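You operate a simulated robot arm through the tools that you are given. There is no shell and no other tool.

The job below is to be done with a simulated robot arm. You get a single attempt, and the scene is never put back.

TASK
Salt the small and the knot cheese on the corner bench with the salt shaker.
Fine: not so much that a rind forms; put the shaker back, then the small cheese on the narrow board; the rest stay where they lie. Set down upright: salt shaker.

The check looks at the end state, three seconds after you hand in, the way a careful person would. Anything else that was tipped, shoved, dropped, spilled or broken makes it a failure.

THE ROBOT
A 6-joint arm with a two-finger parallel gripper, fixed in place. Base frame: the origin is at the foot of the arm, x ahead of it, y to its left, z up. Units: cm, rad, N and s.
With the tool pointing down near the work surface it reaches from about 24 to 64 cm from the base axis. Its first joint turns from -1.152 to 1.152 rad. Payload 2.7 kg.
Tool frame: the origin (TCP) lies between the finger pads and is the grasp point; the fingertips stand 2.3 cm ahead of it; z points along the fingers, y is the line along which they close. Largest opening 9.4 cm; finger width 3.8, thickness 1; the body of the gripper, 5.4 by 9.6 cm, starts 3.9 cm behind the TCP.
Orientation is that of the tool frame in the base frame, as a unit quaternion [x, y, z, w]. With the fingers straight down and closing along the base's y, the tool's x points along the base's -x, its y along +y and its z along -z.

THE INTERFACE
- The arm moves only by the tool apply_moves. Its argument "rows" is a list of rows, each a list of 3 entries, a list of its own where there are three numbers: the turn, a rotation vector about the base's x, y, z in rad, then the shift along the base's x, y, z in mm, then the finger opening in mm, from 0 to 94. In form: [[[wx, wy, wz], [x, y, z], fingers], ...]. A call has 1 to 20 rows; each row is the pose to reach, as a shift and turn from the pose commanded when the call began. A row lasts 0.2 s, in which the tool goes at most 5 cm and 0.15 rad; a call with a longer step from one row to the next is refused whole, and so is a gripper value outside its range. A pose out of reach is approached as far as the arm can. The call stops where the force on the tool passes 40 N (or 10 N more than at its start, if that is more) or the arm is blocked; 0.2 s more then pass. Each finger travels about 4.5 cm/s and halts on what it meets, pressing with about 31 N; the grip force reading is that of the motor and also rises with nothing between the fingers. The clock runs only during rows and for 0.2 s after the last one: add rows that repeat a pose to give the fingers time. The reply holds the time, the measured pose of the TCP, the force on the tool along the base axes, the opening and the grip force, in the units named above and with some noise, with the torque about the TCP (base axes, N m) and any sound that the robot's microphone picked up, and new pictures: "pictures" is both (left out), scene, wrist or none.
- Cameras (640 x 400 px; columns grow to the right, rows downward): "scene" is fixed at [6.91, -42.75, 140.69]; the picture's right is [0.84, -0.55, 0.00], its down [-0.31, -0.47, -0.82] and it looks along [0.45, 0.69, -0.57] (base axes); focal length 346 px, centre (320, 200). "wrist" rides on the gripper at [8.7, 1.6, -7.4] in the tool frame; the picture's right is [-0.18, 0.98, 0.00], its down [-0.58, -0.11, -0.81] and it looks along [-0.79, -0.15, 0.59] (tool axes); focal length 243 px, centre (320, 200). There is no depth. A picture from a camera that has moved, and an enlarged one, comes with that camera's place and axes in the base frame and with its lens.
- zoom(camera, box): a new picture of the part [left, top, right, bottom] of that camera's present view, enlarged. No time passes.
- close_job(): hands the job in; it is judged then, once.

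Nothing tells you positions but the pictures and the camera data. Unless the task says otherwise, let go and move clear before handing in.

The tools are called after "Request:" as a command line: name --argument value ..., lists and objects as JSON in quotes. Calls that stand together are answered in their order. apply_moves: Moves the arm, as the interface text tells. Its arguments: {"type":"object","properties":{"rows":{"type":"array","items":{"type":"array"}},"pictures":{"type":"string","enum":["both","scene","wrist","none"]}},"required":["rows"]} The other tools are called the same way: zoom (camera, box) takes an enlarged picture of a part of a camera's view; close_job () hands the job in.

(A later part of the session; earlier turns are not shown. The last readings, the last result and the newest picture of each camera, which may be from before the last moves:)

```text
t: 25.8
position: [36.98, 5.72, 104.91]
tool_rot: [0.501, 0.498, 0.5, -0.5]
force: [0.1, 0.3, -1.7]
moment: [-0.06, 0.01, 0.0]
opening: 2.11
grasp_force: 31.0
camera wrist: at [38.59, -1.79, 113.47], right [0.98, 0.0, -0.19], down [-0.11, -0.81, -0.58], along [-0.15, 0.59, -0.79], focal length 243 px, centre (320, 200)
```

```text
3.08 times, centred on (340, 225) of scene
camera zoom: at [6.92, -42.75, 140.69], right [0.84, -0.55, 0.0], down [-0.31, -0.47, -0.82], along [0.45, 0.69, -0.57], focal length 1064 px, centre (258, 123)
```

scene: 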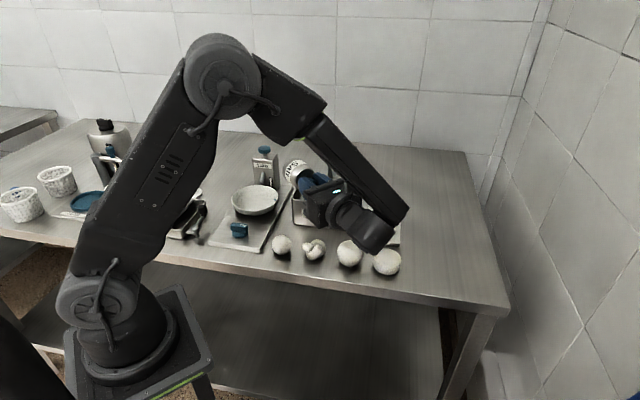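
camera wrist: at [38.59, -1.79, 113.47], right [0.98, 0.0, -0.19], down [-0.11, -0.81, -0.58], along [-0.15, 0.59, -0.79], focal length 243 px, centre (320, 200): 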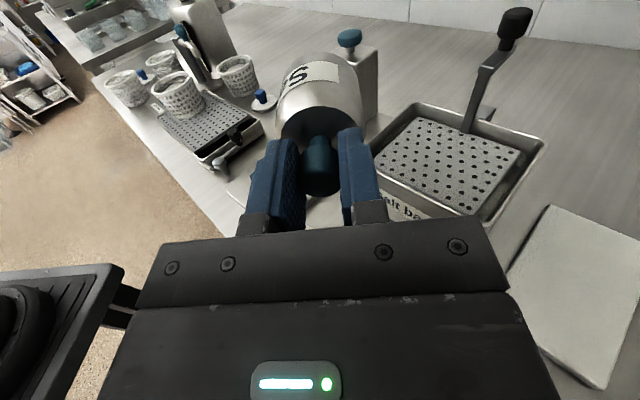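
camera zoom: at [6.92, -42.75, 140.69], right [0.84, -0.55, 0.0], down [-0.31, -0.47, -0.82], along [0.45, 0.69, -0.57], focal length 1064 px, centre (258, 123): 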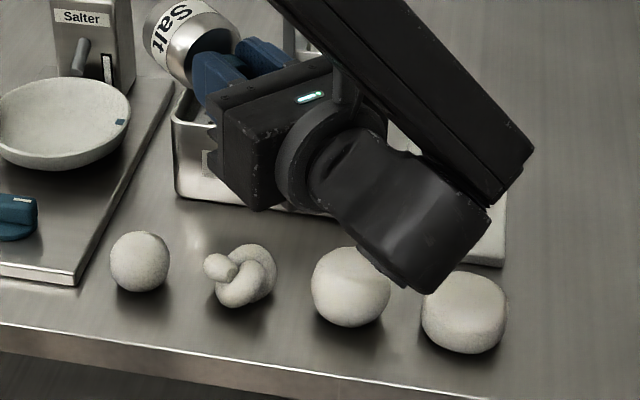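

The shaker lies horizontal with its cap above the knot. I'll tip it past horizontal in small steps and watch for salt.

Request:
apply_moves --rows '[[[0.06, 0, 0], [0, 0, 0], 10], [[0.14, 0, 0], [0, 0, 0], 10], [[0.22, 0, 0], [0, 0, 0], 10], [[0.3, 0, 0], [0, 0, 0], 10], [[0.35, 0, 0], [0, 0, 0], 10], [[0.35, 0, 0], [0, 0, 0], 10]]'

Request:
zoom --camera "scene" --box '[270, 150, 350, 270]'

Request:
zoom --camera "wrist" --box '[220, 120, 420, 245]'

```text
t: 27.2
position: [36.81, 5.6, 104.81]
tool_rot: [-0.405, -0.404, -0.579, 0.58]
force: [0.2, 0.5, -0.1]
moment: [-0.08, 0.01, 0.03]
opening: 2.06
grasp_force: 31.6
camera wrist: at [38.48, -4.34, 110.43], right [0.98, 0.06, -0.17], down [-0.11, -0.56, -0.82], along [-0.15, 0.83, -0.54], focal length 243 px, centre (320, 200)
```

scene: 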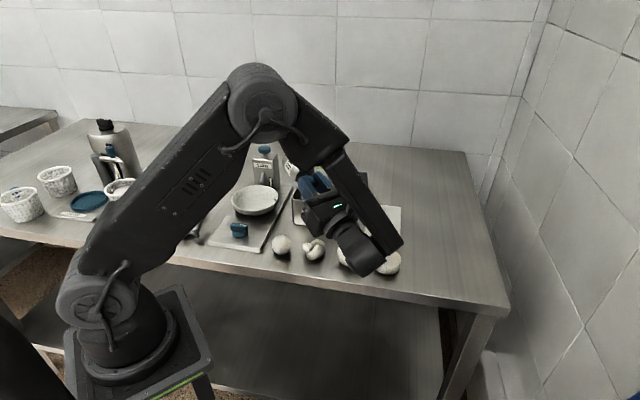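
wrist: 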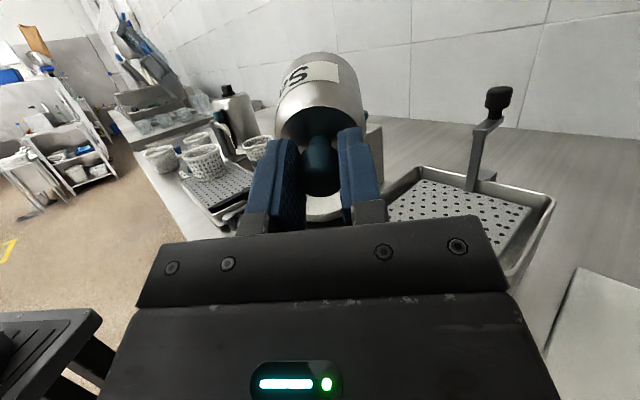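

```text
3.33 times, centred on (310, 210) of scene
camera zoom: at [6.92, -42.75, 140.69], right [0.84, -0.55, 0.0], down [-0.31, -0.47, -0.82], along [0.45, 0.69, -0.57], focal length 1153 px, centre (353, 167)
```

zoom: 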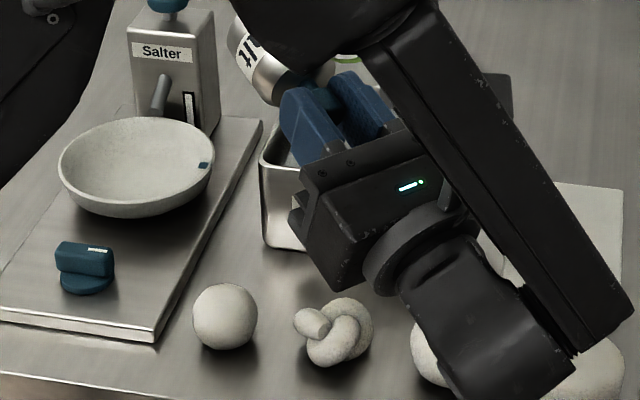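

```text
3.20 times, centred on (320, 182) of wrist
camera zoom: at [38.48, -4.34, 110.43], right [0.98, 0.06, -0.17], down [-0.11, -0.56, -0.82], along [-0.15, 0.83, -0.54], focal length 776 px, centre (320, 256)
```

zoom: 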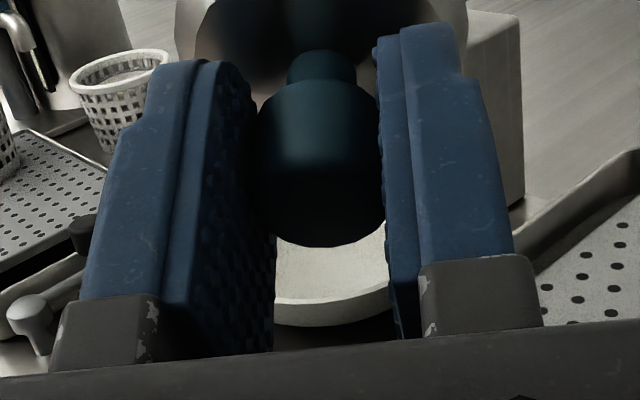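

I'll check the knot closely after reaching 110° of tilt.

Request:
zoom --camera "scene" --box '[298, 235, 328, 265]'

Request:
zoom --camera "scene" --box '[265, 220, 335, 270]'

```text
13.33 times, centred on (313, 250) of scene
camera zoom: at [6.92, -42.75, 140.69], right [0.84, -0.55, 0.0], down [-0.31, -0.47, -0.82], along [0.45, 0.69, -0.57], focal length 4612 px, centre (413, -467)
```

zoom: 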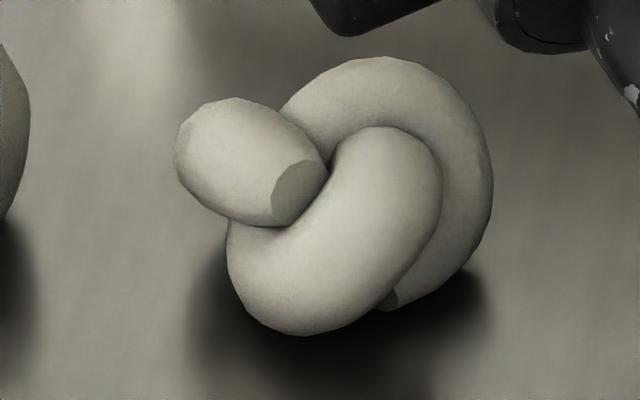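

```text
8.00 times, centred on (300, 245) of scene
camera zoom: at [6.92, -42.75, 140.69], right [0.84, -0.55, 0.0], down [-0.31, -0.47, -0.82], along [0.45, 0.69, -0.57], focal length 2767 px, centre (480, -160)
```

zoom: 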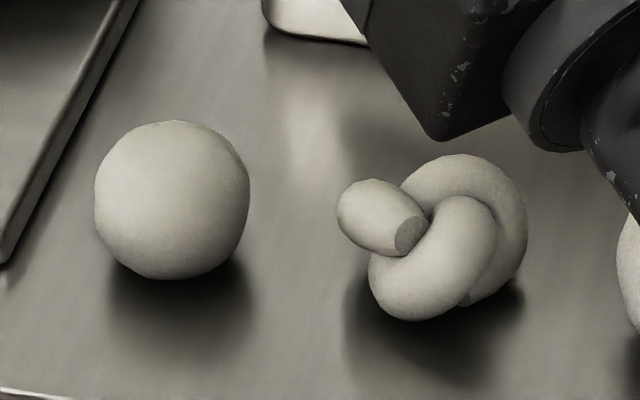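

Nothing at 110°. I'll tip further to about 130°, raising the tool slightly to keep the wrist clear of the bench edge.

Request:
apply_moves --rows '[[[0.06, 0, 0], [0, 0, 5], 10], [[0.14, 0, 0], [0, 0, 12], 10], [[0.22, 0, 0], [0, 0, 18], 10], [[0.3, 0, 0], [0, 0, 22], 10], [[0.35, 0, 0], [0, 0, 25], 10], [[0.35, 0, 0], [0, 0, 25], 10]]'

Request:
zoom --camera "scene" --box '[270, 150, 350, 270]'

Request:
zoom --camera "scene" --box '[298, 235, 328, 265]'

Request:
zoom --camera "wrist" --box '[220, 40, 420, 245]'

```text
t: 28.6
position: [43.39, 15.15, 112.49]
tool_rot: [0.338, 0.306, 0.636, -0.623]
force: [0.3, 0.6, -1.2]
moment: [-0.06, -0.02, -0.03]
opening: 2.09
grasp_force: 31.5
out of reach, approached as far as the arm can: row 1, 2, 3, 4, 5, 6
camera wrist: at [44.73, 3.96, 115.04], right [0.98, 0.07, -0.18], down [-0.15, -0.31, -0.94], along [-0.12, 0.95, -0.29], focal length 243 px, centre (320, 200)
```

scene: 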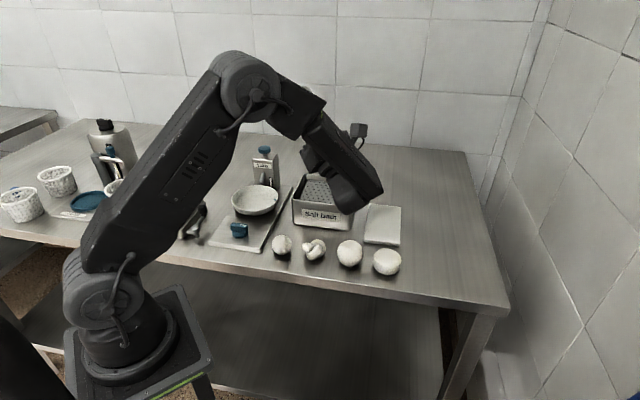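
wrist: 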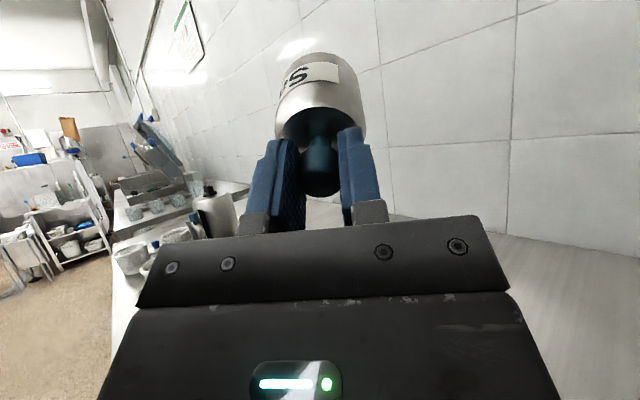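

```text
3.33 times, centred on (310, 210) of scene
camera zoom: at [6.92, -42.74, 140.69], right [0.84, -0.55, 0.0], down [-0.31, -0.47, -0.82], along [0.45, 0.69, -0.57], focal length 1153 px, centre (353, 167)
```

zoom: 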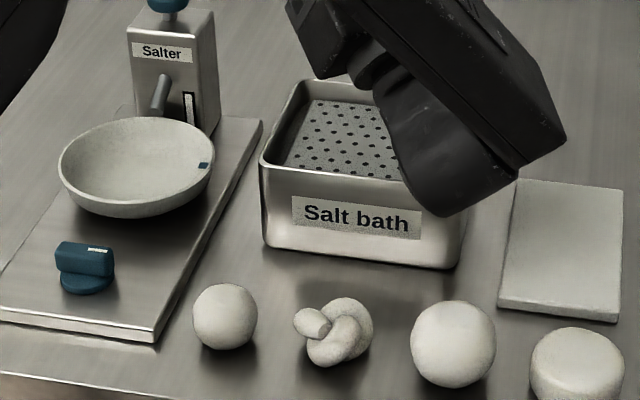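

```text
13.33 times, centred on (313, 250) of scene
camera zoom: at [6.92, -42.74, 140.69], right [0.84, -0.55, 0.0], down [-0.31, -0.47, -0.82], along [0.45, 0.69, -0.57], focal length 4612 px, centre (413, -467)
```

zoom: 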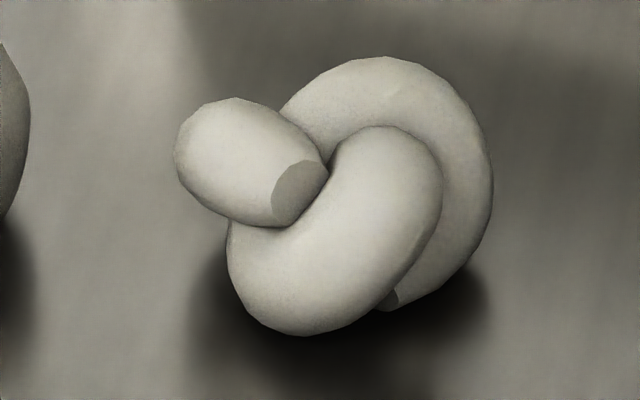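

```text
1.95 times, centred on (320, 142) of wrist
camera zoom: at [44.73, 3.96, 115.04], right [0.98, 0.07, -0.18], down [-0.15, -0.31, -0.94], along [-0.12, 0.95, -0.29], focal length 473 px, centre (320, 312)
```

zoom: 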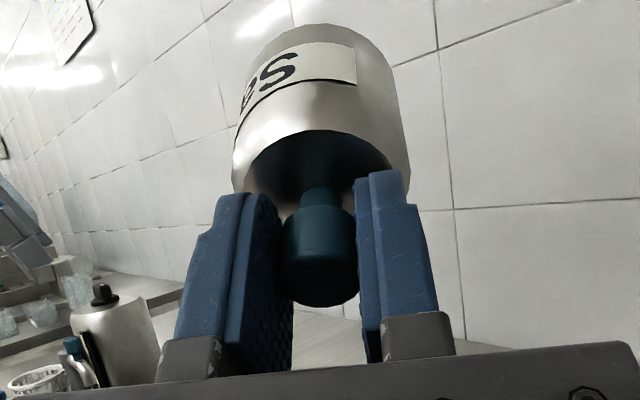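

The arm could not reach 130° there and drifted over the bath, though nothing was touched and no salt fell. I'll back off to the 110° pose over the knot and check where I am.

Request:
apply_moves --rows '[[[-0.06, 0, 0], [0, 0, -3], 10], [[-0.14, 0, 0], [0, 0, -7], 10], [[-0.22, 0, 0], [0, 0, -13], 10], [[-0.3, 0, 0], [0, 0, -20], 10], [[-0.35, 0, 0], [0, 0, -25], 10], [[-0.35, 0, 0], [0, 0, -25], 10], [[-0.35, 0, 0], [0, 0, -25], 10]]'

```text
t: 30.2
position: [42.93, 14.7, 110.23]
tool_rot: [0.44, 0.412, 0.573, -0.555]
force: [-0.3, -0.1, -1.1]
moment: [-0.09, -0.04, -0.03]
opening: 2.09
grasp_force: 31.3
camera wrist: at [44.3, 5.11, 116.49], right [0.98, 0.01, -0.19], down [-0.15, -0.61, -0.78], along [-0.12, 0.79, -0.6], focal length 243 px, centre (320, 200)
```

scene: 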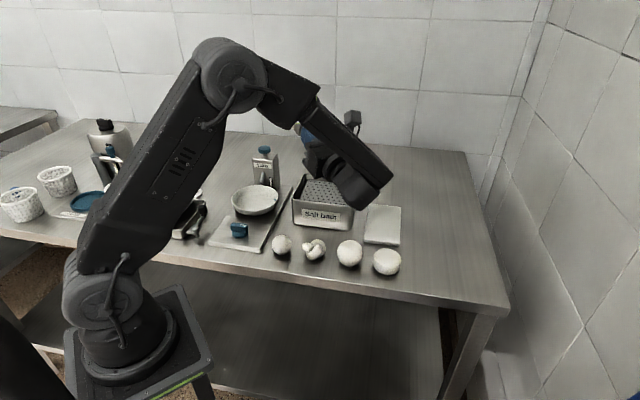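
wrist: 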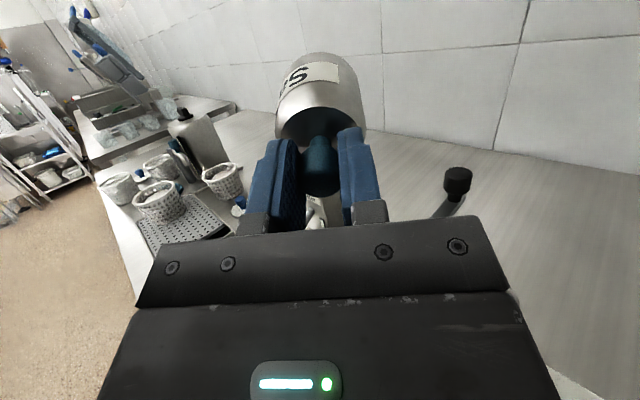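

The reference is now the actual pose. I'll go back over the knot with about 106° of tilt and do a small shake along the shaker axis to see whether it releases salt.

Request:
apply_moves --rows '[[[0, 0, 0], [-10, -15, -5], 10], [[0, 0, 0], [-25, -37, -15], 10], [[0, 0, 0], [-40, -60, -28], 10], [[0, 0, 0], [-55, -80, -42], 10], [[0, 0, 0], [-61, -91, -53], 10], [[0, 0, 0], [-61, -91, -53], 10]]' --pictures "scene"

```text
t: 31.6
position: [36.71, 5.52, 104.98]
tool_rot: [0.44, 0.412, 0.573, -0.555]
force: [0.0, 0.2, -1.8]
moment: [-0.04, -0.01, 0.03]
opening: 2.08
grasp_force: 30.8
```

scene: 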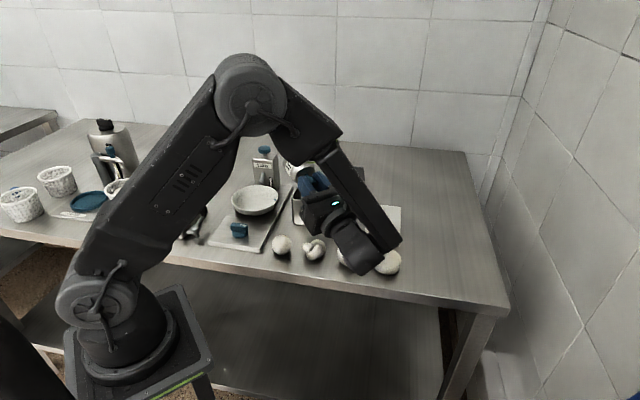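

Now a small vertical shake in this tipped pose.

Request:
apply_moves --rows '[[[0, 0, 0], [0, 0, 25], 10], [[0, 0, 0], [0, 0, 0], 10], [[0, 0, 0], [0, 0, 25], 10], [[0, 0, 0], [0, 0, 0], 10], [[0, 0, 0], [0, 0, 0], 10]]' --pictures "scene"

Request:
zoom --camera "scene" --box '[265, 220, 335, 270]'

Request:
zoom --camera "scene" --box '[298, 235, 328, 265]'

```text
t: 32.8
position: [36.76, 5.61, 104.96]
tool_rot: [0.441, 0.412, 0.573, -0.554]
force: [-0.6, 0.3, -1.7]
moment: [-0.07, -0.03, 0.0]
opening: 2.09
grasp_force: 31.0
```

scene: 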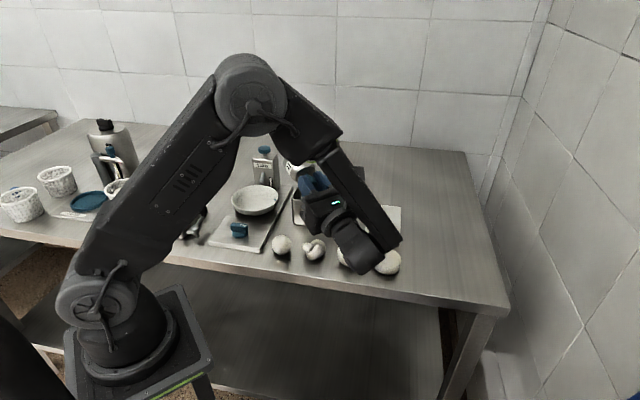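

```text
8.00 times, centred on (300, 245) of scene
camera zoom: at [6.92, -42.75, 140.69], right [0.84, -0.55, 0.0], down [-0.31, -0.47, -0.82], along [0.45, 0.69, -0.57], focal length 2767 px, centre (480, -160)
```

zoom: 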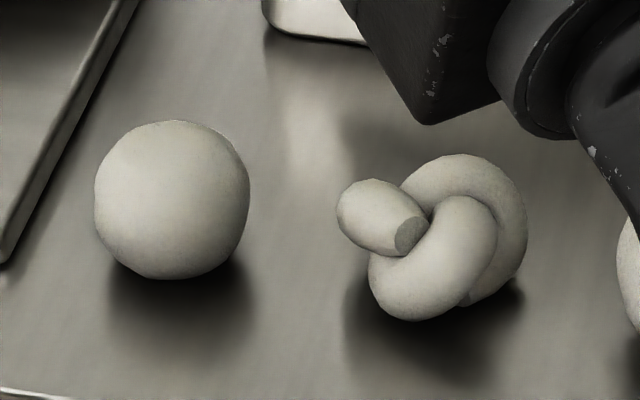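

```text
13.33 times, centred on (313, 250) of scene
camera zoom: at [6.92, -42.75, 140.69], right [0.84, -0.55, 0.0], down [-0.31, -0.47, -0.82], along [0.45, 0.69, -0.57], focal length 4612 px, centre (413, -467)
```

zoom: 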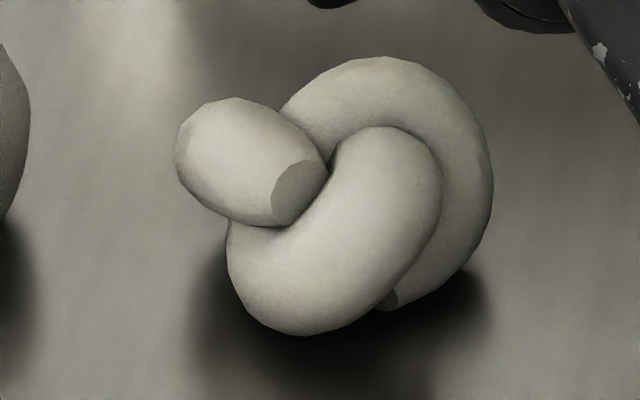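

Tipping to about 110° with a shake releases nothing either, and the knob matches the other lid handles. So I think the shaker is meant to be held by the knob and shaken upright. I'll return it upright above the knot and try a longer shake.

Request:
apply_moves --rows '[[[-0.06, -0.058, 0.046], [0, 0, 5], 10], [[-0.145, -0.14, 0.11], [0, 0, 15], 10], [[-0.232, -0.224, 0.178], [0, 0, 25], 10], [[-0.319, -0.308, 0.245], [0, 0, 35], 10], [[-0.406, -0.392, 0.312], [0, 0, 45], 10], [[-0.493, -0.476, 0.379], [0, 0, 55], 10], [[-0.58, -0.56, 0.446], [0, 0, 60], 10], [[-0.667, -0.644, 0.513], [0, 0, 60], 10], [[-0.754, -0.729, 0.58], [0, 0, 60], 10], [[-0.841, -0.813, 0.647], [0, 0, 60], 10], [[-0.928, -0.897, 0.714], [0, 0, 60], 10], [[-1.015, -0.981, 0.781], [0, 0, 60], 10], [[-1.102, -1.065, 0.848], [0, 0, 60], 10], [[-1.189, -1.149, 0.915], [0, 0, 55], 10], [[-1.276, -1.233, 0.981], [0, 0, 45], 10], [[-1.36, -1.315, 1.046], [0, 0, 30], 10], [[-1.42, -1.373, 1.092], [0, 0, 15], 10], [[-1.442, -1.394, 1.109], [0, 0, 5], 10], [[-1.442, -1.394, 1.109], [0, 0, 0], 10], [[-1.442, -1.394, 1.109], [0, 0, 0], 10]]'

Request:
zoom --camera "scene" --box '[270, 190, 350, 270]'

```text
t: 37.0
position: [36.75, 5.49, 105.0]
tool_rot: [0.001, 1.0, -0.002, 0.0]
force: [-0.2, 0.6, -1.2]
moment: [-0.02, -0.01, -0.01]
opening: 2.09
grasp_force: 31.2
camera wrist: at [28.12, 7.16, 112.51], right [0.18, 0.98, 0.0], down [0.58, -0.11, 0.81], along [0.79, -0.15, -0.59], focal length 243 px, centre (320, 200)
```

scene: 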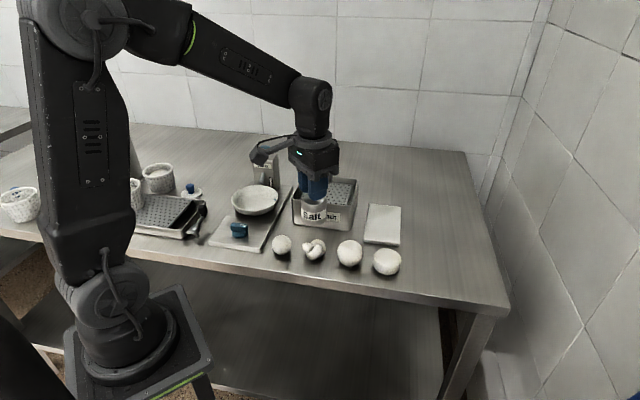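
wrist: 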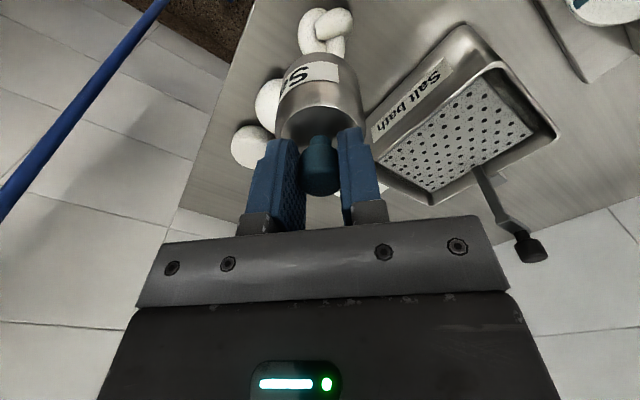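

```text
5.00 times, centred on (310, 230) of scene
camera zoom: at [6.92, -42.75, 140.69], right [0.84, -0.55, 0.0], down [-0.31, -0.47, -0.82], along [0.45, 0.69, -0.57], focal length 1729 px, centre (370, 50)
```

zoom: 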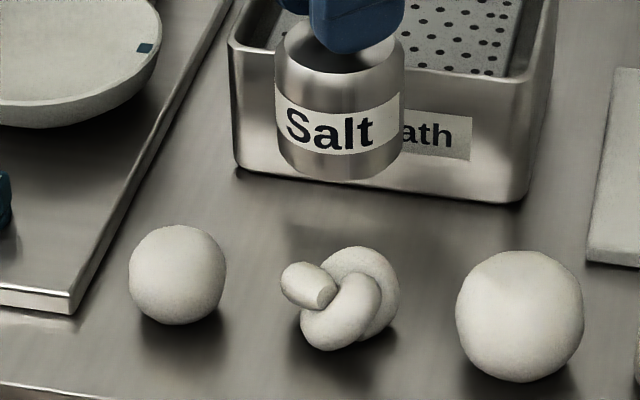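

Upright again over the knot. I'll lower it and do a longer vertical shake of six strokes.

Request:
apply_moves --rows '[[[0, 0, 0], [0, 2, -20], 10], [[0, 0, 0], [0, 2, -35], 10], [[0, 0, 0], [0, 2, 10], 10], [[0, 0, 0], [0, 2, -35], 10], [[0, 0, 0], [0, 2, 10], 10], [[0, 0, 0], [0, 2, -35], 10], [[0, 0, 0], [0, 2, 10], 10], [[0, 0, 0], [0, 2, -35], 10], [[0, 0, 0], [0, 2, 10], 10], [[0, 0, 0], [0, 2, -35], 10], [[0, 0, 0], [0, 2, 10], 10], [[0, 0, 0], [0, 2, -35], 10], [[0, 0, 0], [0, 2, 10], 10], [[0, 0, 0], [0, 2, -35], 10], [[0, 0, 0], [0, 2, -35], 10]]'

Request:
zoom --camera "scene" --box '[290, 220, 340, 270]'

Request:
zoom --camera "wrist" --box '[285, 15, 365, 65]'

```text
t: 40.2
position: [36.55, 5.76, 101.38]
tool_rot: [0.0, 1.0, 0.0, -0.001]
force: [-0.7, 0.2, -0.7]
moment: [-0.04, 0.01, 0.0]
opening: 2.11
grasp_force: 30.6
camera wrist: at [28.03, 7.35, 108.87], right [0.18, 0.98, 0.0], down [0.58, -0.11, 0.81], along [0.79, -0.15, -0.59], focal length 243 px, centre (320, 200)
```

scene: 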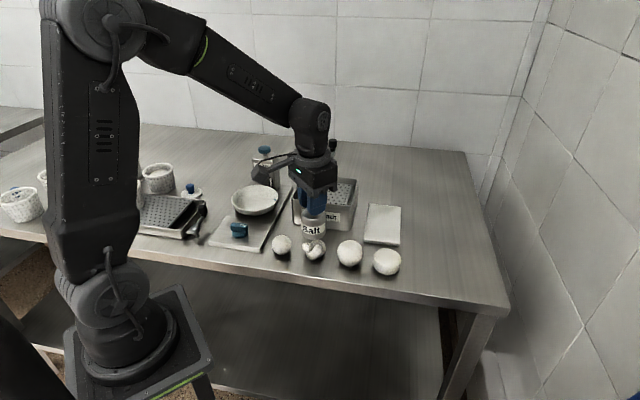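
wrist: 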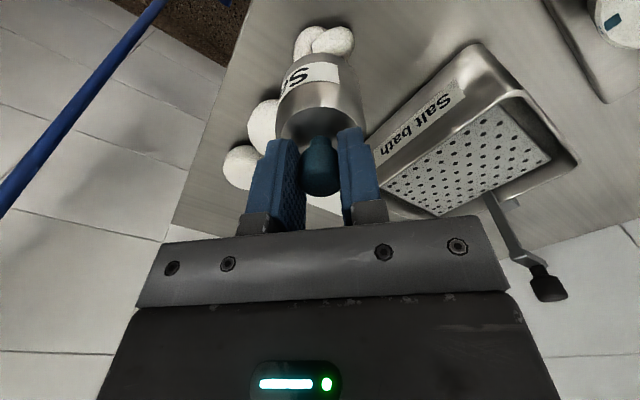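

```text
8.00 times, centred on (315, 245) of scene
camera zoom: at [6.92, -42.75, 140.69], right [0.84, -0.55, 0.0], down [-0.31, -0.47, -0.82], along [0.45, 0.69, -0.57], focal length 2767 px, centre (360, -160)
```

zoom: 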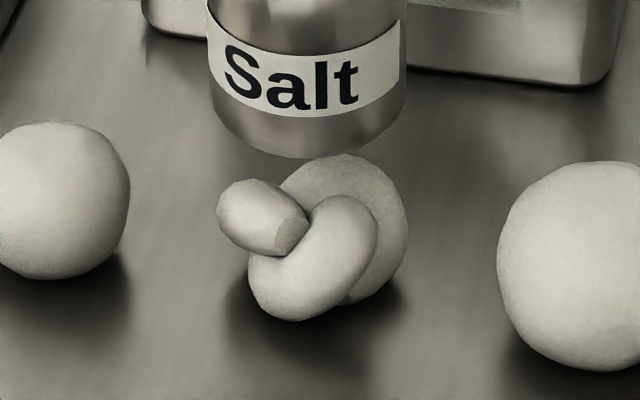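

```text
8.00 times, centred on (325, 40) of wrist
camera zoom: at [28.03, 7.35, 108.87], right [0.18, 0.98, 0.0], down [0.58, -0.11, 0.81], along [0.79, -0.15, -0.59], focal length 1941 px, centre (280, 1480)
```

zoom: 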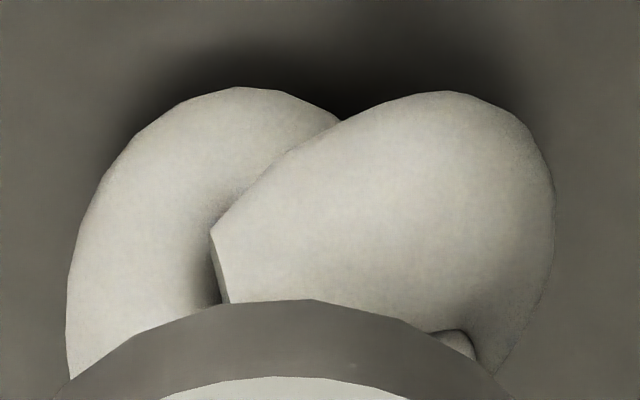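

The knot looks slightly lighter at its cut face. I'll compare it with the earlier view at the same zoom.

Request:
zoom --camera "scene" --box '[298, 235, 328, 265]'

Request:
zoom --camera "scene" --box '[290, 215, 340, 265]'

```text
13.33 times, centred on (313, 250) of scene
camera zoom: at [6.92, -42.75, 140.69], right [0.84, -0.55, 0.0], down [-0.31, -0.47, -0.82], along [0.45, 0.69, -0.57], focal length 4612 px, centre (413, -467)
```

zoom: 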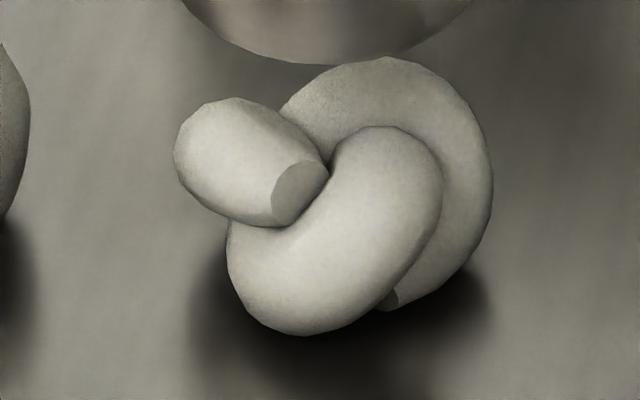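

```text
8.00 times, centred on (315, 240) of scene
camera zoom: at [6.92, -42.75, 140.69], right [0.84, -0.55, 0.0], down [-0.31, -0.47, -0.82], along [0.45, 0.69, -0.57], focal length 2767 px, centre (360, -120)
```

zoom: 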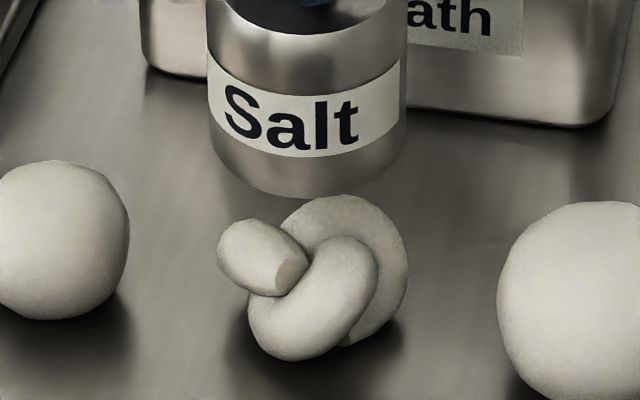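

Nothing has changed. As a last quick test in this grip, I'll try a short sideways shake over the knot.

Request:
apply_moves --rows '[[[0, 0, 0], [0, 15, 0], 10], [[0, 0, 0], [0, -15, 0], 10], [[0, 0, 0], [0, 15, 0], 10], [[0, 0, 0], [0, -15, 0], 10], [[0, 0, 0], [0, 15, 0], 10], [[0, 0, 0], [0, -15, 0], 10], [[0, 0, 0], [0, 15, 0], 10], [[0, 0, 0], [0, 0, 0], 10], [[0, 0, 0], [0, 0, 0], 10]]'

Request:
zoom --camera "scene" --box '[298, 235, 328, 265]'

Request:
zoom --camera "wrist" --box '[285, 15, 365, 65]'

```text
t: 42.2
position: [36.63, 5.63, 101.25]
tool_rot: [-0.001, 1.0, 0.0, -0.001]
force: [-0.2, 0.5, -2.2]
moment: [0.0, 0.01, -0.03]
opening: 2.1
grasp_force: 30.8
camera wrist: at [28.1, 7.31, 108.8], right [0.18, 0.98, 0.0], down [0.58, -0.11, 0.81], along [0.79, -0.15, -0.59], focal length 243 px, centre (320, 200)
```

scene: 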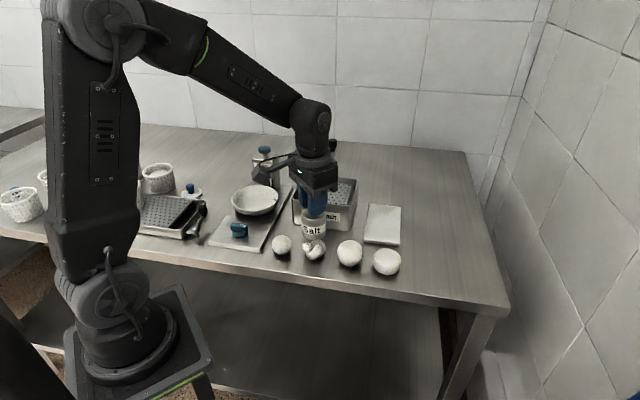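
wrist: 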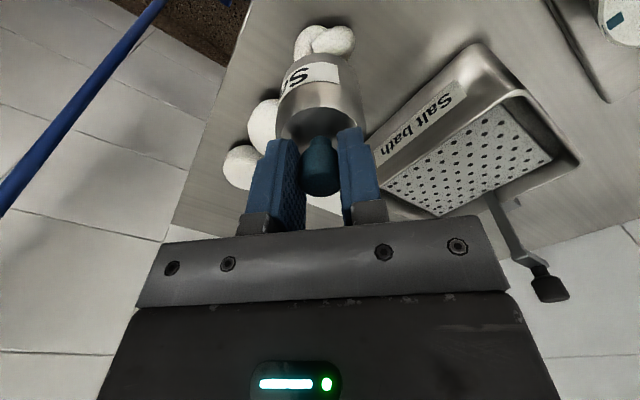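

```text
13.33 times, centred on (313, 250) of scene
camera zoom: at [6.92, -42.75, 140.69], right [0.84, -0.55, 0.0], down [-0.31, -0.47, -0.82], along [0.45, 0.69, -0.57], focal length 4612 px, centre (413, -467)
```

zoom: 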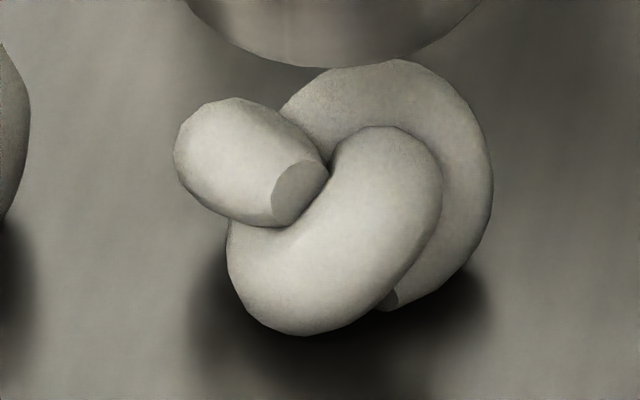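

```text
8.00 times, centred on (325, 40) of wrist
camera zoom: at [28.1, 7.31, 108.8], right [0.18, 0.98, 0.0], down [0.58, -0.11, 0.81], along [0.79, -0.15, -0.59], focal length 1941 px, centre (280, 1480)
```

zoom: 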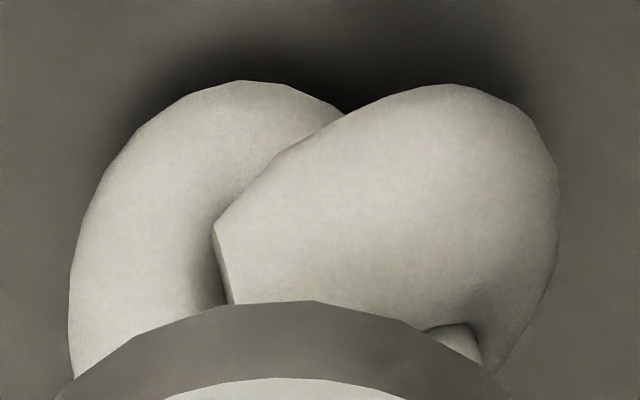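

A sideways shake gives nothing either, so the shaker must be really inverted, which needs a grip on its body from the side. I'll carry it back to its original spot and set it down to regrasp it.

Request:
apply_moves --rows '[[[0, 0, 0], [0, 0, 8], 10], [[0, 0, 0], [5, 0, 18], 10], [[0, 0, 0], [15, -1, 25], 10], [[0, 0, 0], [28, -3, 28], 10], [[0, 0, 0], [42, -10, 28], 10], [[0, 0, 0], [57, -22, 28], 10], [[0, 0, 0], [73, -36, 28], 10], [[0, 0, 0], [90, -52, 28], 10], [[0, 0, 0], [107, -68, 28], 10], [[0, 0, 0], [124, -84, 28], 10], [[0, 0, 0], [141, -96, 28], 10], [[0, 0, 0], [158, -103, 28], 10], [[0, 0, 0], [175, -106, 28], 10], [[0, 0, 0], [192, -107, 28], 10], [[0, 0, 0], [208, -107, 28], 10], [[0, 0, 0], [220, -107, 20], 10], [[0, 0, 0], [229, -107, 8], 10], [[0, 0, 0], [233, -107, -5], 10], [[0, 0, 0], [233, -107, -12], 10], [[0, 0, 0], [233, -107, -12], 10]]'

```text
t: 46.4
position: [60.21, -5.06, 100.14]
tool_rot: [0.0, 1.0, 0.0, -0.001]
force: [-0.1, -0.1, -1.7]
moment: [0.04, 0.0, 0.0]
opening: 2.08
grasp_force: 30.9
camera wrist: at [51.49, -3.39, 107.64], right [0.18, 0.98, 0.0], down [0.58, -0.11, 0.81], along [0.79, -0.15, -0.59], focal length 243 px, centre (320, 200)
```

scene: 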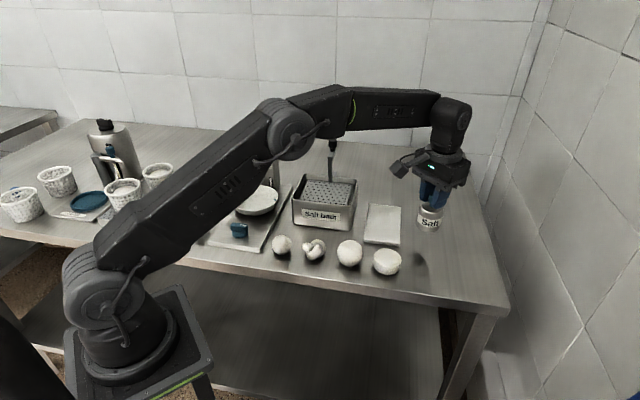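
wrist: 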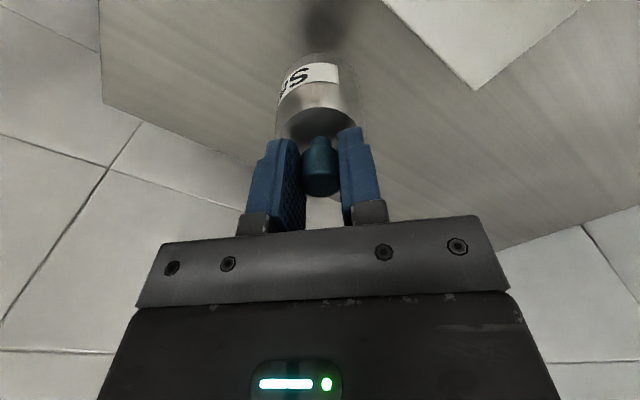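

I'm over the original spot. Next I'll lower it gently until it rests on the bench.

Request:
apply_moves --rows '[[[0, 0, 0], [-1, 0, -15], 10], [[0, 0, 0], [-1, 0, -32], 10], [[0, 0, 0], [-1, 0, -46], 10], [[0, 0, 0], [-1, 0, -54], 10], [[0, 0, 0], [-1, 0, -58], 10], [[0, 0, 0], [-1, 0, -59], 10], [[0, 0, 0], [-1, 0, -59], 10]]' --pictures "scene"

Request:
zoom --camera "scene" --box '[400, 205, 450, 255]'

```text
t: 48.0
position: [59.93, -5.0, 94.43]
tool_rot: [-0.001, 1.0, -0.001, -0.002]
force: [-0.6, 0.5, -1.3]
moment: [0.01, 0.02, 0.0]
opening: 2.11
grasp_force: 31.0
```

scene: 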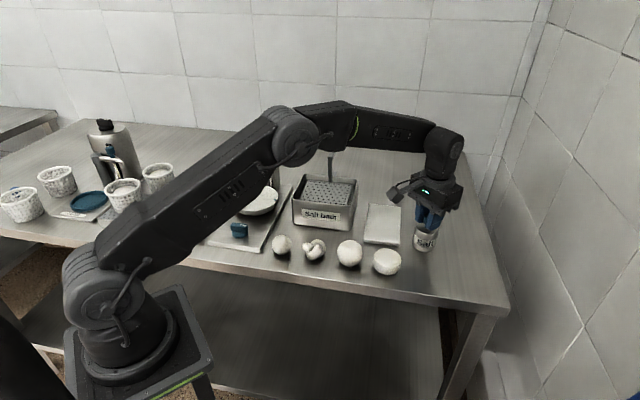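

```text
8.00 times, centred on (425, 230) of scene
camera zoom: at [6.92, -42.75, 140.69], right [0.84, -0.55, 0.0], down [-0.31, -0.47, -0.82], along [0.45, 0.69, -0.57], focal length 2767 px, centre (-520, -40)
```

zoom: 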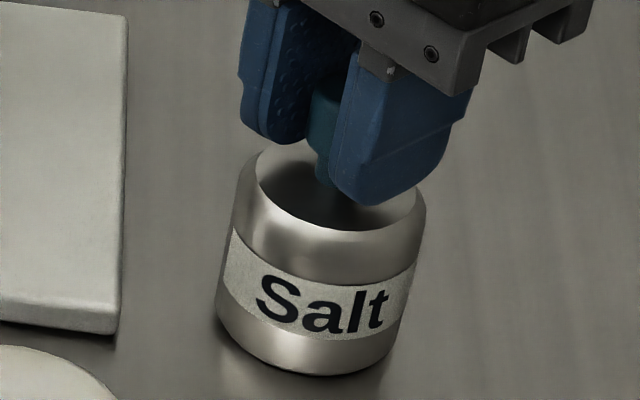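

It's about 2–3 mm above the bench, so I'll go down the rest of the way.

Request:
apply_moves --rows '[[[0, 0, 0], [0, 0, -1], 10], [[0, 0, 0], [0, 0, -2], 10], [[0, 0, 0], [0, 0, -3], 10], [[0, 0, 0], [0, 0, -3], 10]]' --pictures "none"

```text
t: 49.0
position: [60.02, -5.07, 94.31]
tool_rot: [0.0, 1.0, -0.001, 0.003]
force: [-7.9, -1.4, 27.3]
moment: [0.0, 0.42, 0.02]
opening: 2.1
grasp_force: 31.1
```

It's in contact with the bench. I'll ease up by 1 mm and open the fingers.

Request:
apply_moves --rows '[[[0, 0, 0], [0, 0, 1.5], 10], [[0, 0, 0], [0, 0, 1.5], 10], [[0, 0, 0], [0, 0, 1.5], 40], [[0, 0, 0], [0, 0, 1.5], 60], [[0, 0, 0], [0, 0, 1.5], 60]]'

Request:
zoom --camera "scene" --box '[400, 205, 450, 255]'

```text
t: 50.2
position: [60.02, -4.85, 93.98]
tool_rot: [0.0, 1.0, 0.001, -0.001]
force: [0.5, 0.7, -0.5]
moment: [0.03, -0.01, -0.04]
opening: 6.0
grasp_force: 0.1
camera wrist: at [51.37, -3.31, 101.61], right [0.18, 0.98, 0.0], down [0.58, -0.11, 0.81], along [0.79, -0.15, -0.59], focal length 243 px, centre (320, 200)
```

scene: 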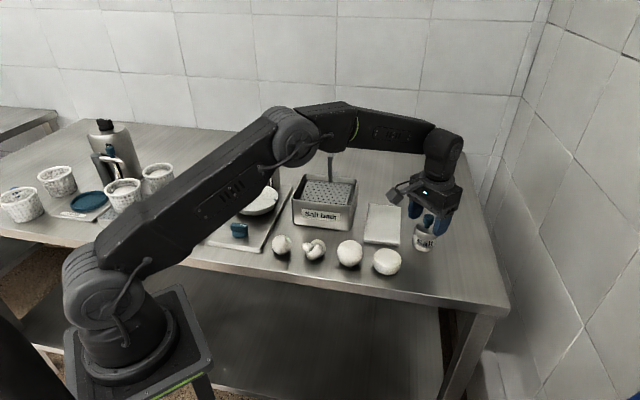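
wrist: 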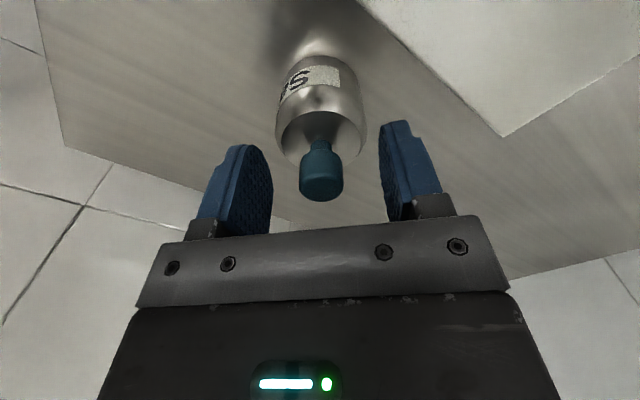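

```text
8.00 times, centred on (425, 230) of scene
camera zoom: at [6.91, -42.75, 140.69], right [0.84, -0.55, 0.0], down [-0.31, -0.47, -0.82], along [0.45, 0.69, -0.57], focal length 2767 px, centre (-520, -40)
```

zoom: 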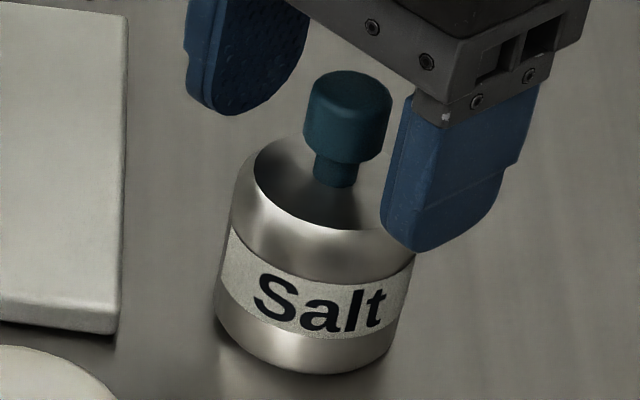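

The shaker is back on its spot, upright, within about a millimetre. Now I'll rise clear, roll the tool half a turn so the camera ends up on top, and then pitch it for a side grasp of the body.

Request:
apply_moves --rows '[[[0, 0, 0], [0, 0, 40], 60], [[0, 0, 0], [0, 0, 85], 60], [[0, 0, 0], [-10, 0, 130], 60], [[0, 0, 0], [-40, 0, 160], 60], [[0, 0, -0.14], [-70, 0, 180], 90], [[0, 0, -0.28], [-90, 0, 190], 90], [[0, 0, -0.42], [-100, 0, 190], 90], [[0, 0, -0.56], [-100, 0, 190], 90], [[0, 0, -0.7], [-100, 0, 190], 90], [[0, 0, -0.84], [-100, 0, 190], 90], [[0, 0, -0.98], [-100, 0, 190], 90], [[0, 0, -1.12], [-100, 0, 190], 90], [[0, 0, -1.26], [-100, 0, 190], 90], [[0, 0, -1.4], [-100, 0, 190], 90], [[0, 0, -1.54], [-100, 0, 190], 90], [[0, 0, -1.68], [-100, 0, 190], 90], [[0, 0, -1.82], [-100, 0, 190], 90], [[0, 0, -1.96], [-100, 0, 190], 90], [[0, 0, -2.1], [-100, 0, 190], 90], [[0, 0, -2.1], [-100, 0, 190], 90]]'

```text
t: 54.4
position: [50.01, -4.86, 113.14]
tool_rot: [0.868, 0.496, 0.0, -0.001]
force: [0.4, 0.2, 0.1]
moment: [0.0, 0.01, 0.01]
opening: 8.98
grasp_force: 0.1
camera wrist: at [55.81, 1.72, 120.71], right [0.75, -0.66, 0.0], down [-0.39, -0.45, 0.81], along [-0.53, -0.61, -0.59], focal length 243 px, centre (320, 200)
```

scene: 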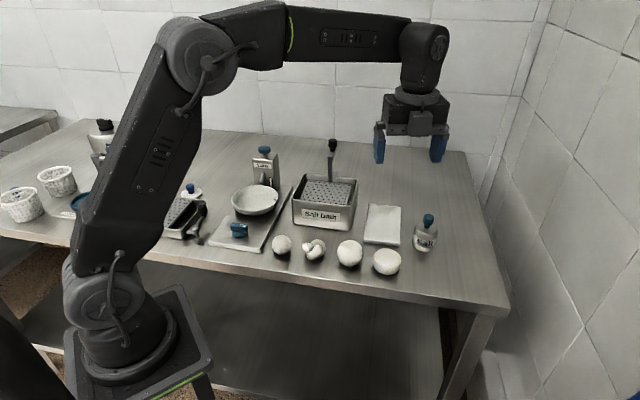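
wrist: 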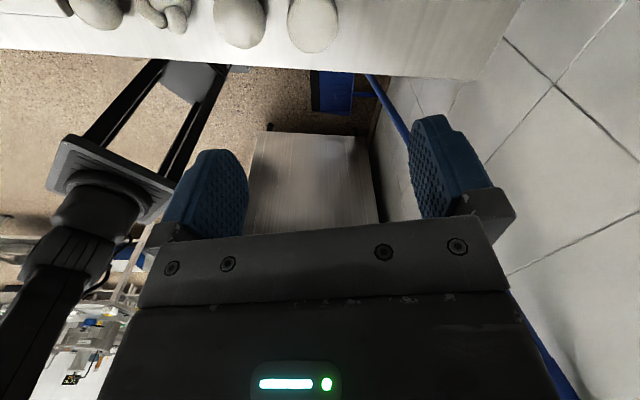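

The roll works and the tool is free to pitch. I'll pitch it 60° from vertical, heading toward (+x, +y), and come to a standoff point in front of the shaker from the open right-hand side.

Request:
apply_moves --rows '[[[0.0863, -0.0505, 0], [5, -10, 0], 90], [[0.207, -0.121, 0], [15, -25, -10], 90], [[0.328, -0.192, 0], [25, -40, -20], 90], [[0.449, -0.263, 0], [35, -55, -30], 90], [[0.57, -0.333, 0], [45, -65, -45], 90], [[0.69, -0.404, 0], [50, -72, -60], 90], [[0.811, -0.475, 0], [54, -76, -80], 90], [[0.9036, -0.5287, 0], [57, -76, -100], 90], [[0.9036, -0.5287, 0], [57, -76, -120], 90], [[0.9036, -0.5287, 0], [57, -76, -120], 90]]'

```text
t: 56.6
position: [55.59, -12.63, 101.23]
tool_rot: [0.751, 0.431, 0.434, -0.25]
force: [0.4, -0.2, 0.7]
moment: [0.02, 0.01, -0.01]
opening: 8.98
grasp_force: 0.0
camera wrist: at [55.96, -15.36, 112.49], right [0.8, -0.58, -0.16], down [-0.59, -0.8, -0.1], along [-0.07, 0.18, -0.98], focal length 243 px, centre (320, 200)
```

scene: 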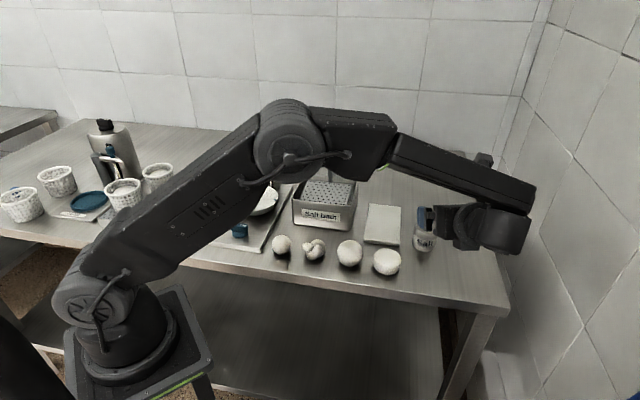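
wrist: 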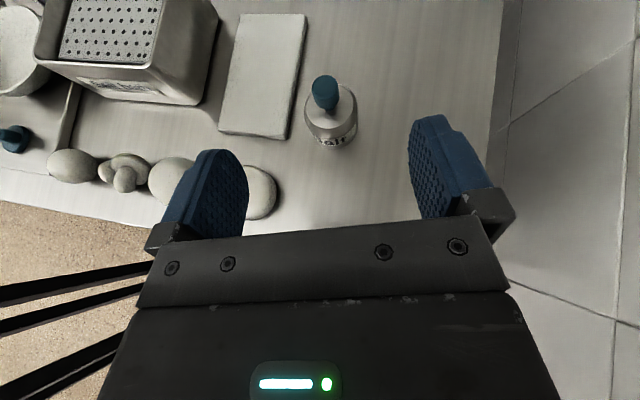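

The view is clear. To keep the fingers parallel to the board edge, I'll yaw slightly, narrow the fingers to 72 mm, and move directly above the shaker before descending vertically.

Request:
apply_moves --rows '[[[0, 0, -0.06], [8, 13, 0], 80], [[0, 0, -0.14], [20, 34, 5], 72], [[0, 0, -0.2], [32, 55, 5], 72], [[0, 0, -0.223], [41, 69, 5], 72], [[0, 0, -0.223], [44.5, 75, 5], 72], [[0, 0, -0.223], [44.5, 75, 5], 72]]'

Request:
zoom --camera "scene" --box '[380, 180, 480, 270]'

```text
t: 58.0
position: [60.22, -5.03, 101.72]
tool_rot: [0.794, 0.344, 0.46, -0.199]
force: [0.0, 0.1, -0.4]
moment: [-0.01, -0.03, -0.03]
opening: 7.22
grasp_force: 0.1
camera wrist: at [59.93, -7.67, 112.91], right [0.65, -0.74, -0.16], down [-0.76, -0.65, -0.1], along [-0.03, 0.19, -0.98], focal length 243 px, centre (320, 200)
```

scene: 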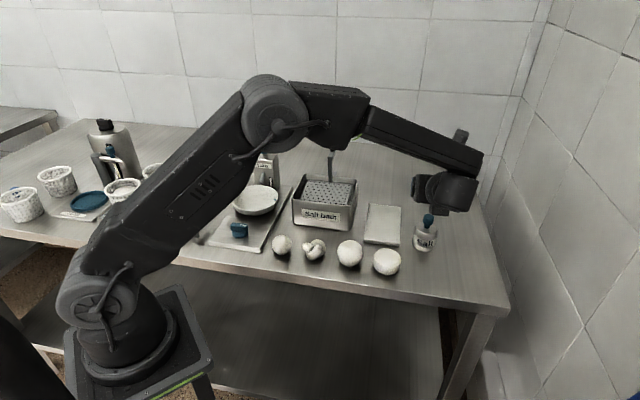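
wrist: 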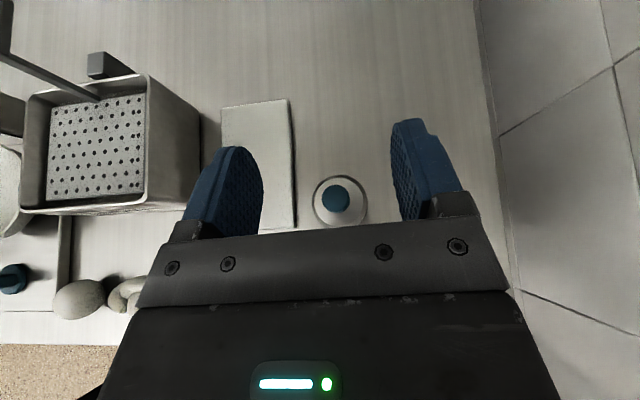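

```text
4.44 times, centred on (430, 225) of scene
camera zoom: at [6.92, -42.75, 140.69], right [0.84, -0.55, 0.0], down [-0.31, -0.47, -0.82], along [0.45, 0.69, -0.57], focal length 1537 px, centre (-169, 89)
```

zoom: 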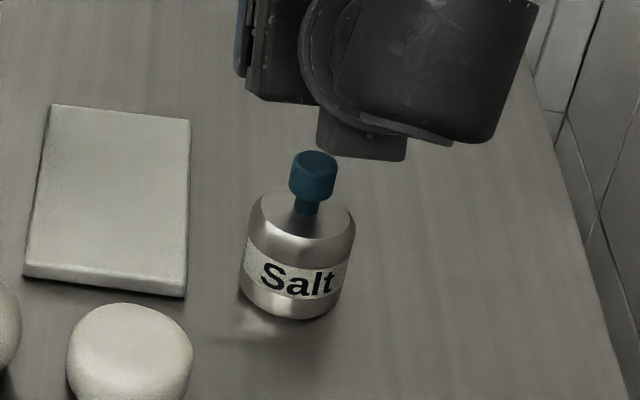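

The shaker is centred under the fingers. I'll descend part way and check clearances.

Request:
apply_moves --rows '[[[0, 0, 0], [0, 0, -20], 72], [[0, 0, 0], [0, 0, -45], 72], [[0, 0, 0], [0, 0, -65], 72], [[0, 0, 0], [0, 0, -80], 72], [[0, 0, 0], [0, 0, -80], 72]]'

Request:
zoom --camera "scene" --box '[370, 190, 470, 280]'

Request:
zoom --camera "wrist" --box '[170, 90, 490, 290]'

```text
t: 59.2
position: [60.18, -4.92, 93.61]
tool_rot: [0.794, 0.344, 0.459, -0.2]
force: [-0.8, -0.4, -0.3]
moment: [0.01, 0.0, -0.01]
opening: 7.2
grasp_force: 0.0
camera wrist: at [59.94, -7.64, 104.91], right [0.65, -0.74, -0.16], down [-0.76, -0.65, -0.1], along [-0.03, 0.19, -0.98], focal length 243 px, centre (320, 200)
```

scene: 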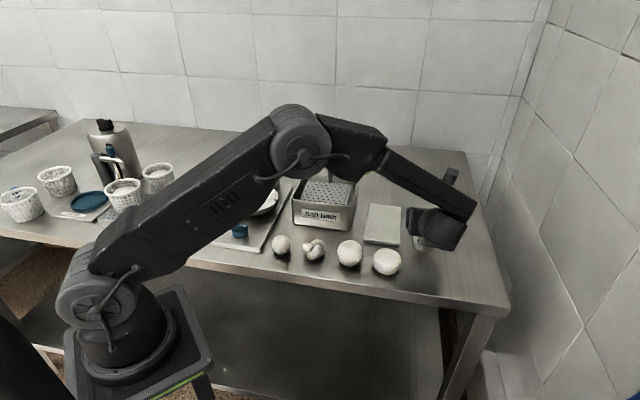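
wrist: 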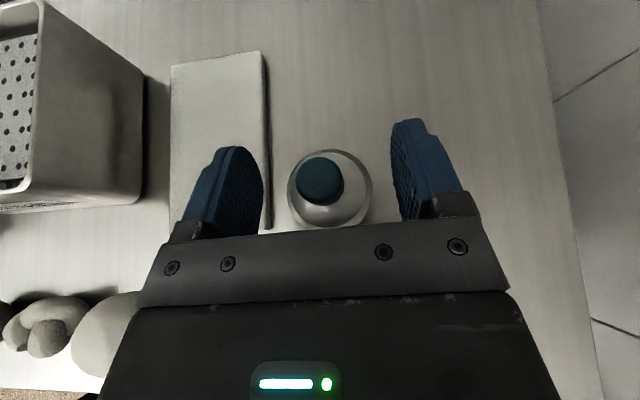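

```text
4.44 times, centred on (420, 235) of scene
camera zoom: at [6.91, -42.75, 140.69], right [0.84, -0.55, 0.0], down [-0.31, -0.47, -0.82], along [0.45, 0.69, -0.57], focal length 1537 px, centre (-124, 44)
```

zoom: 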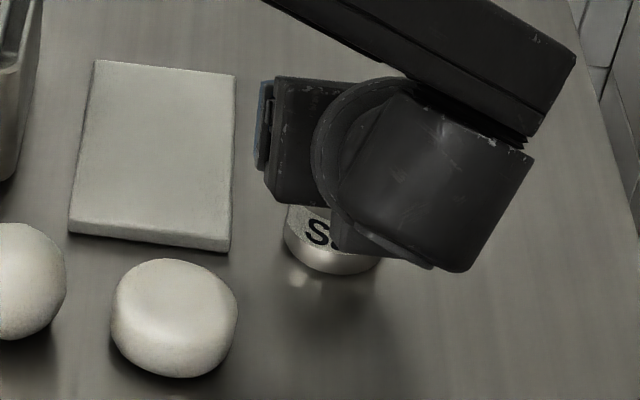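

```text
2.00 times, centred on (330, 190) of wrist
camera zoom: at [59.94, -7.64, 104.91], right [0.65, -0.74, -0.16], down [-0.76, -0.65, -0.1], along [-0.03, 0.19, -0.98], focal length 485 px, centre (300, 220)
```

zoom: 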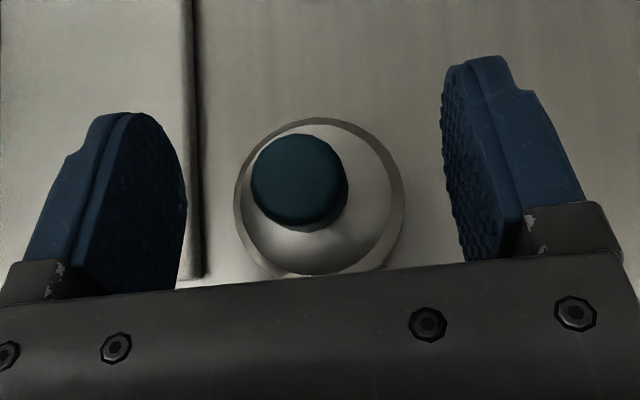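

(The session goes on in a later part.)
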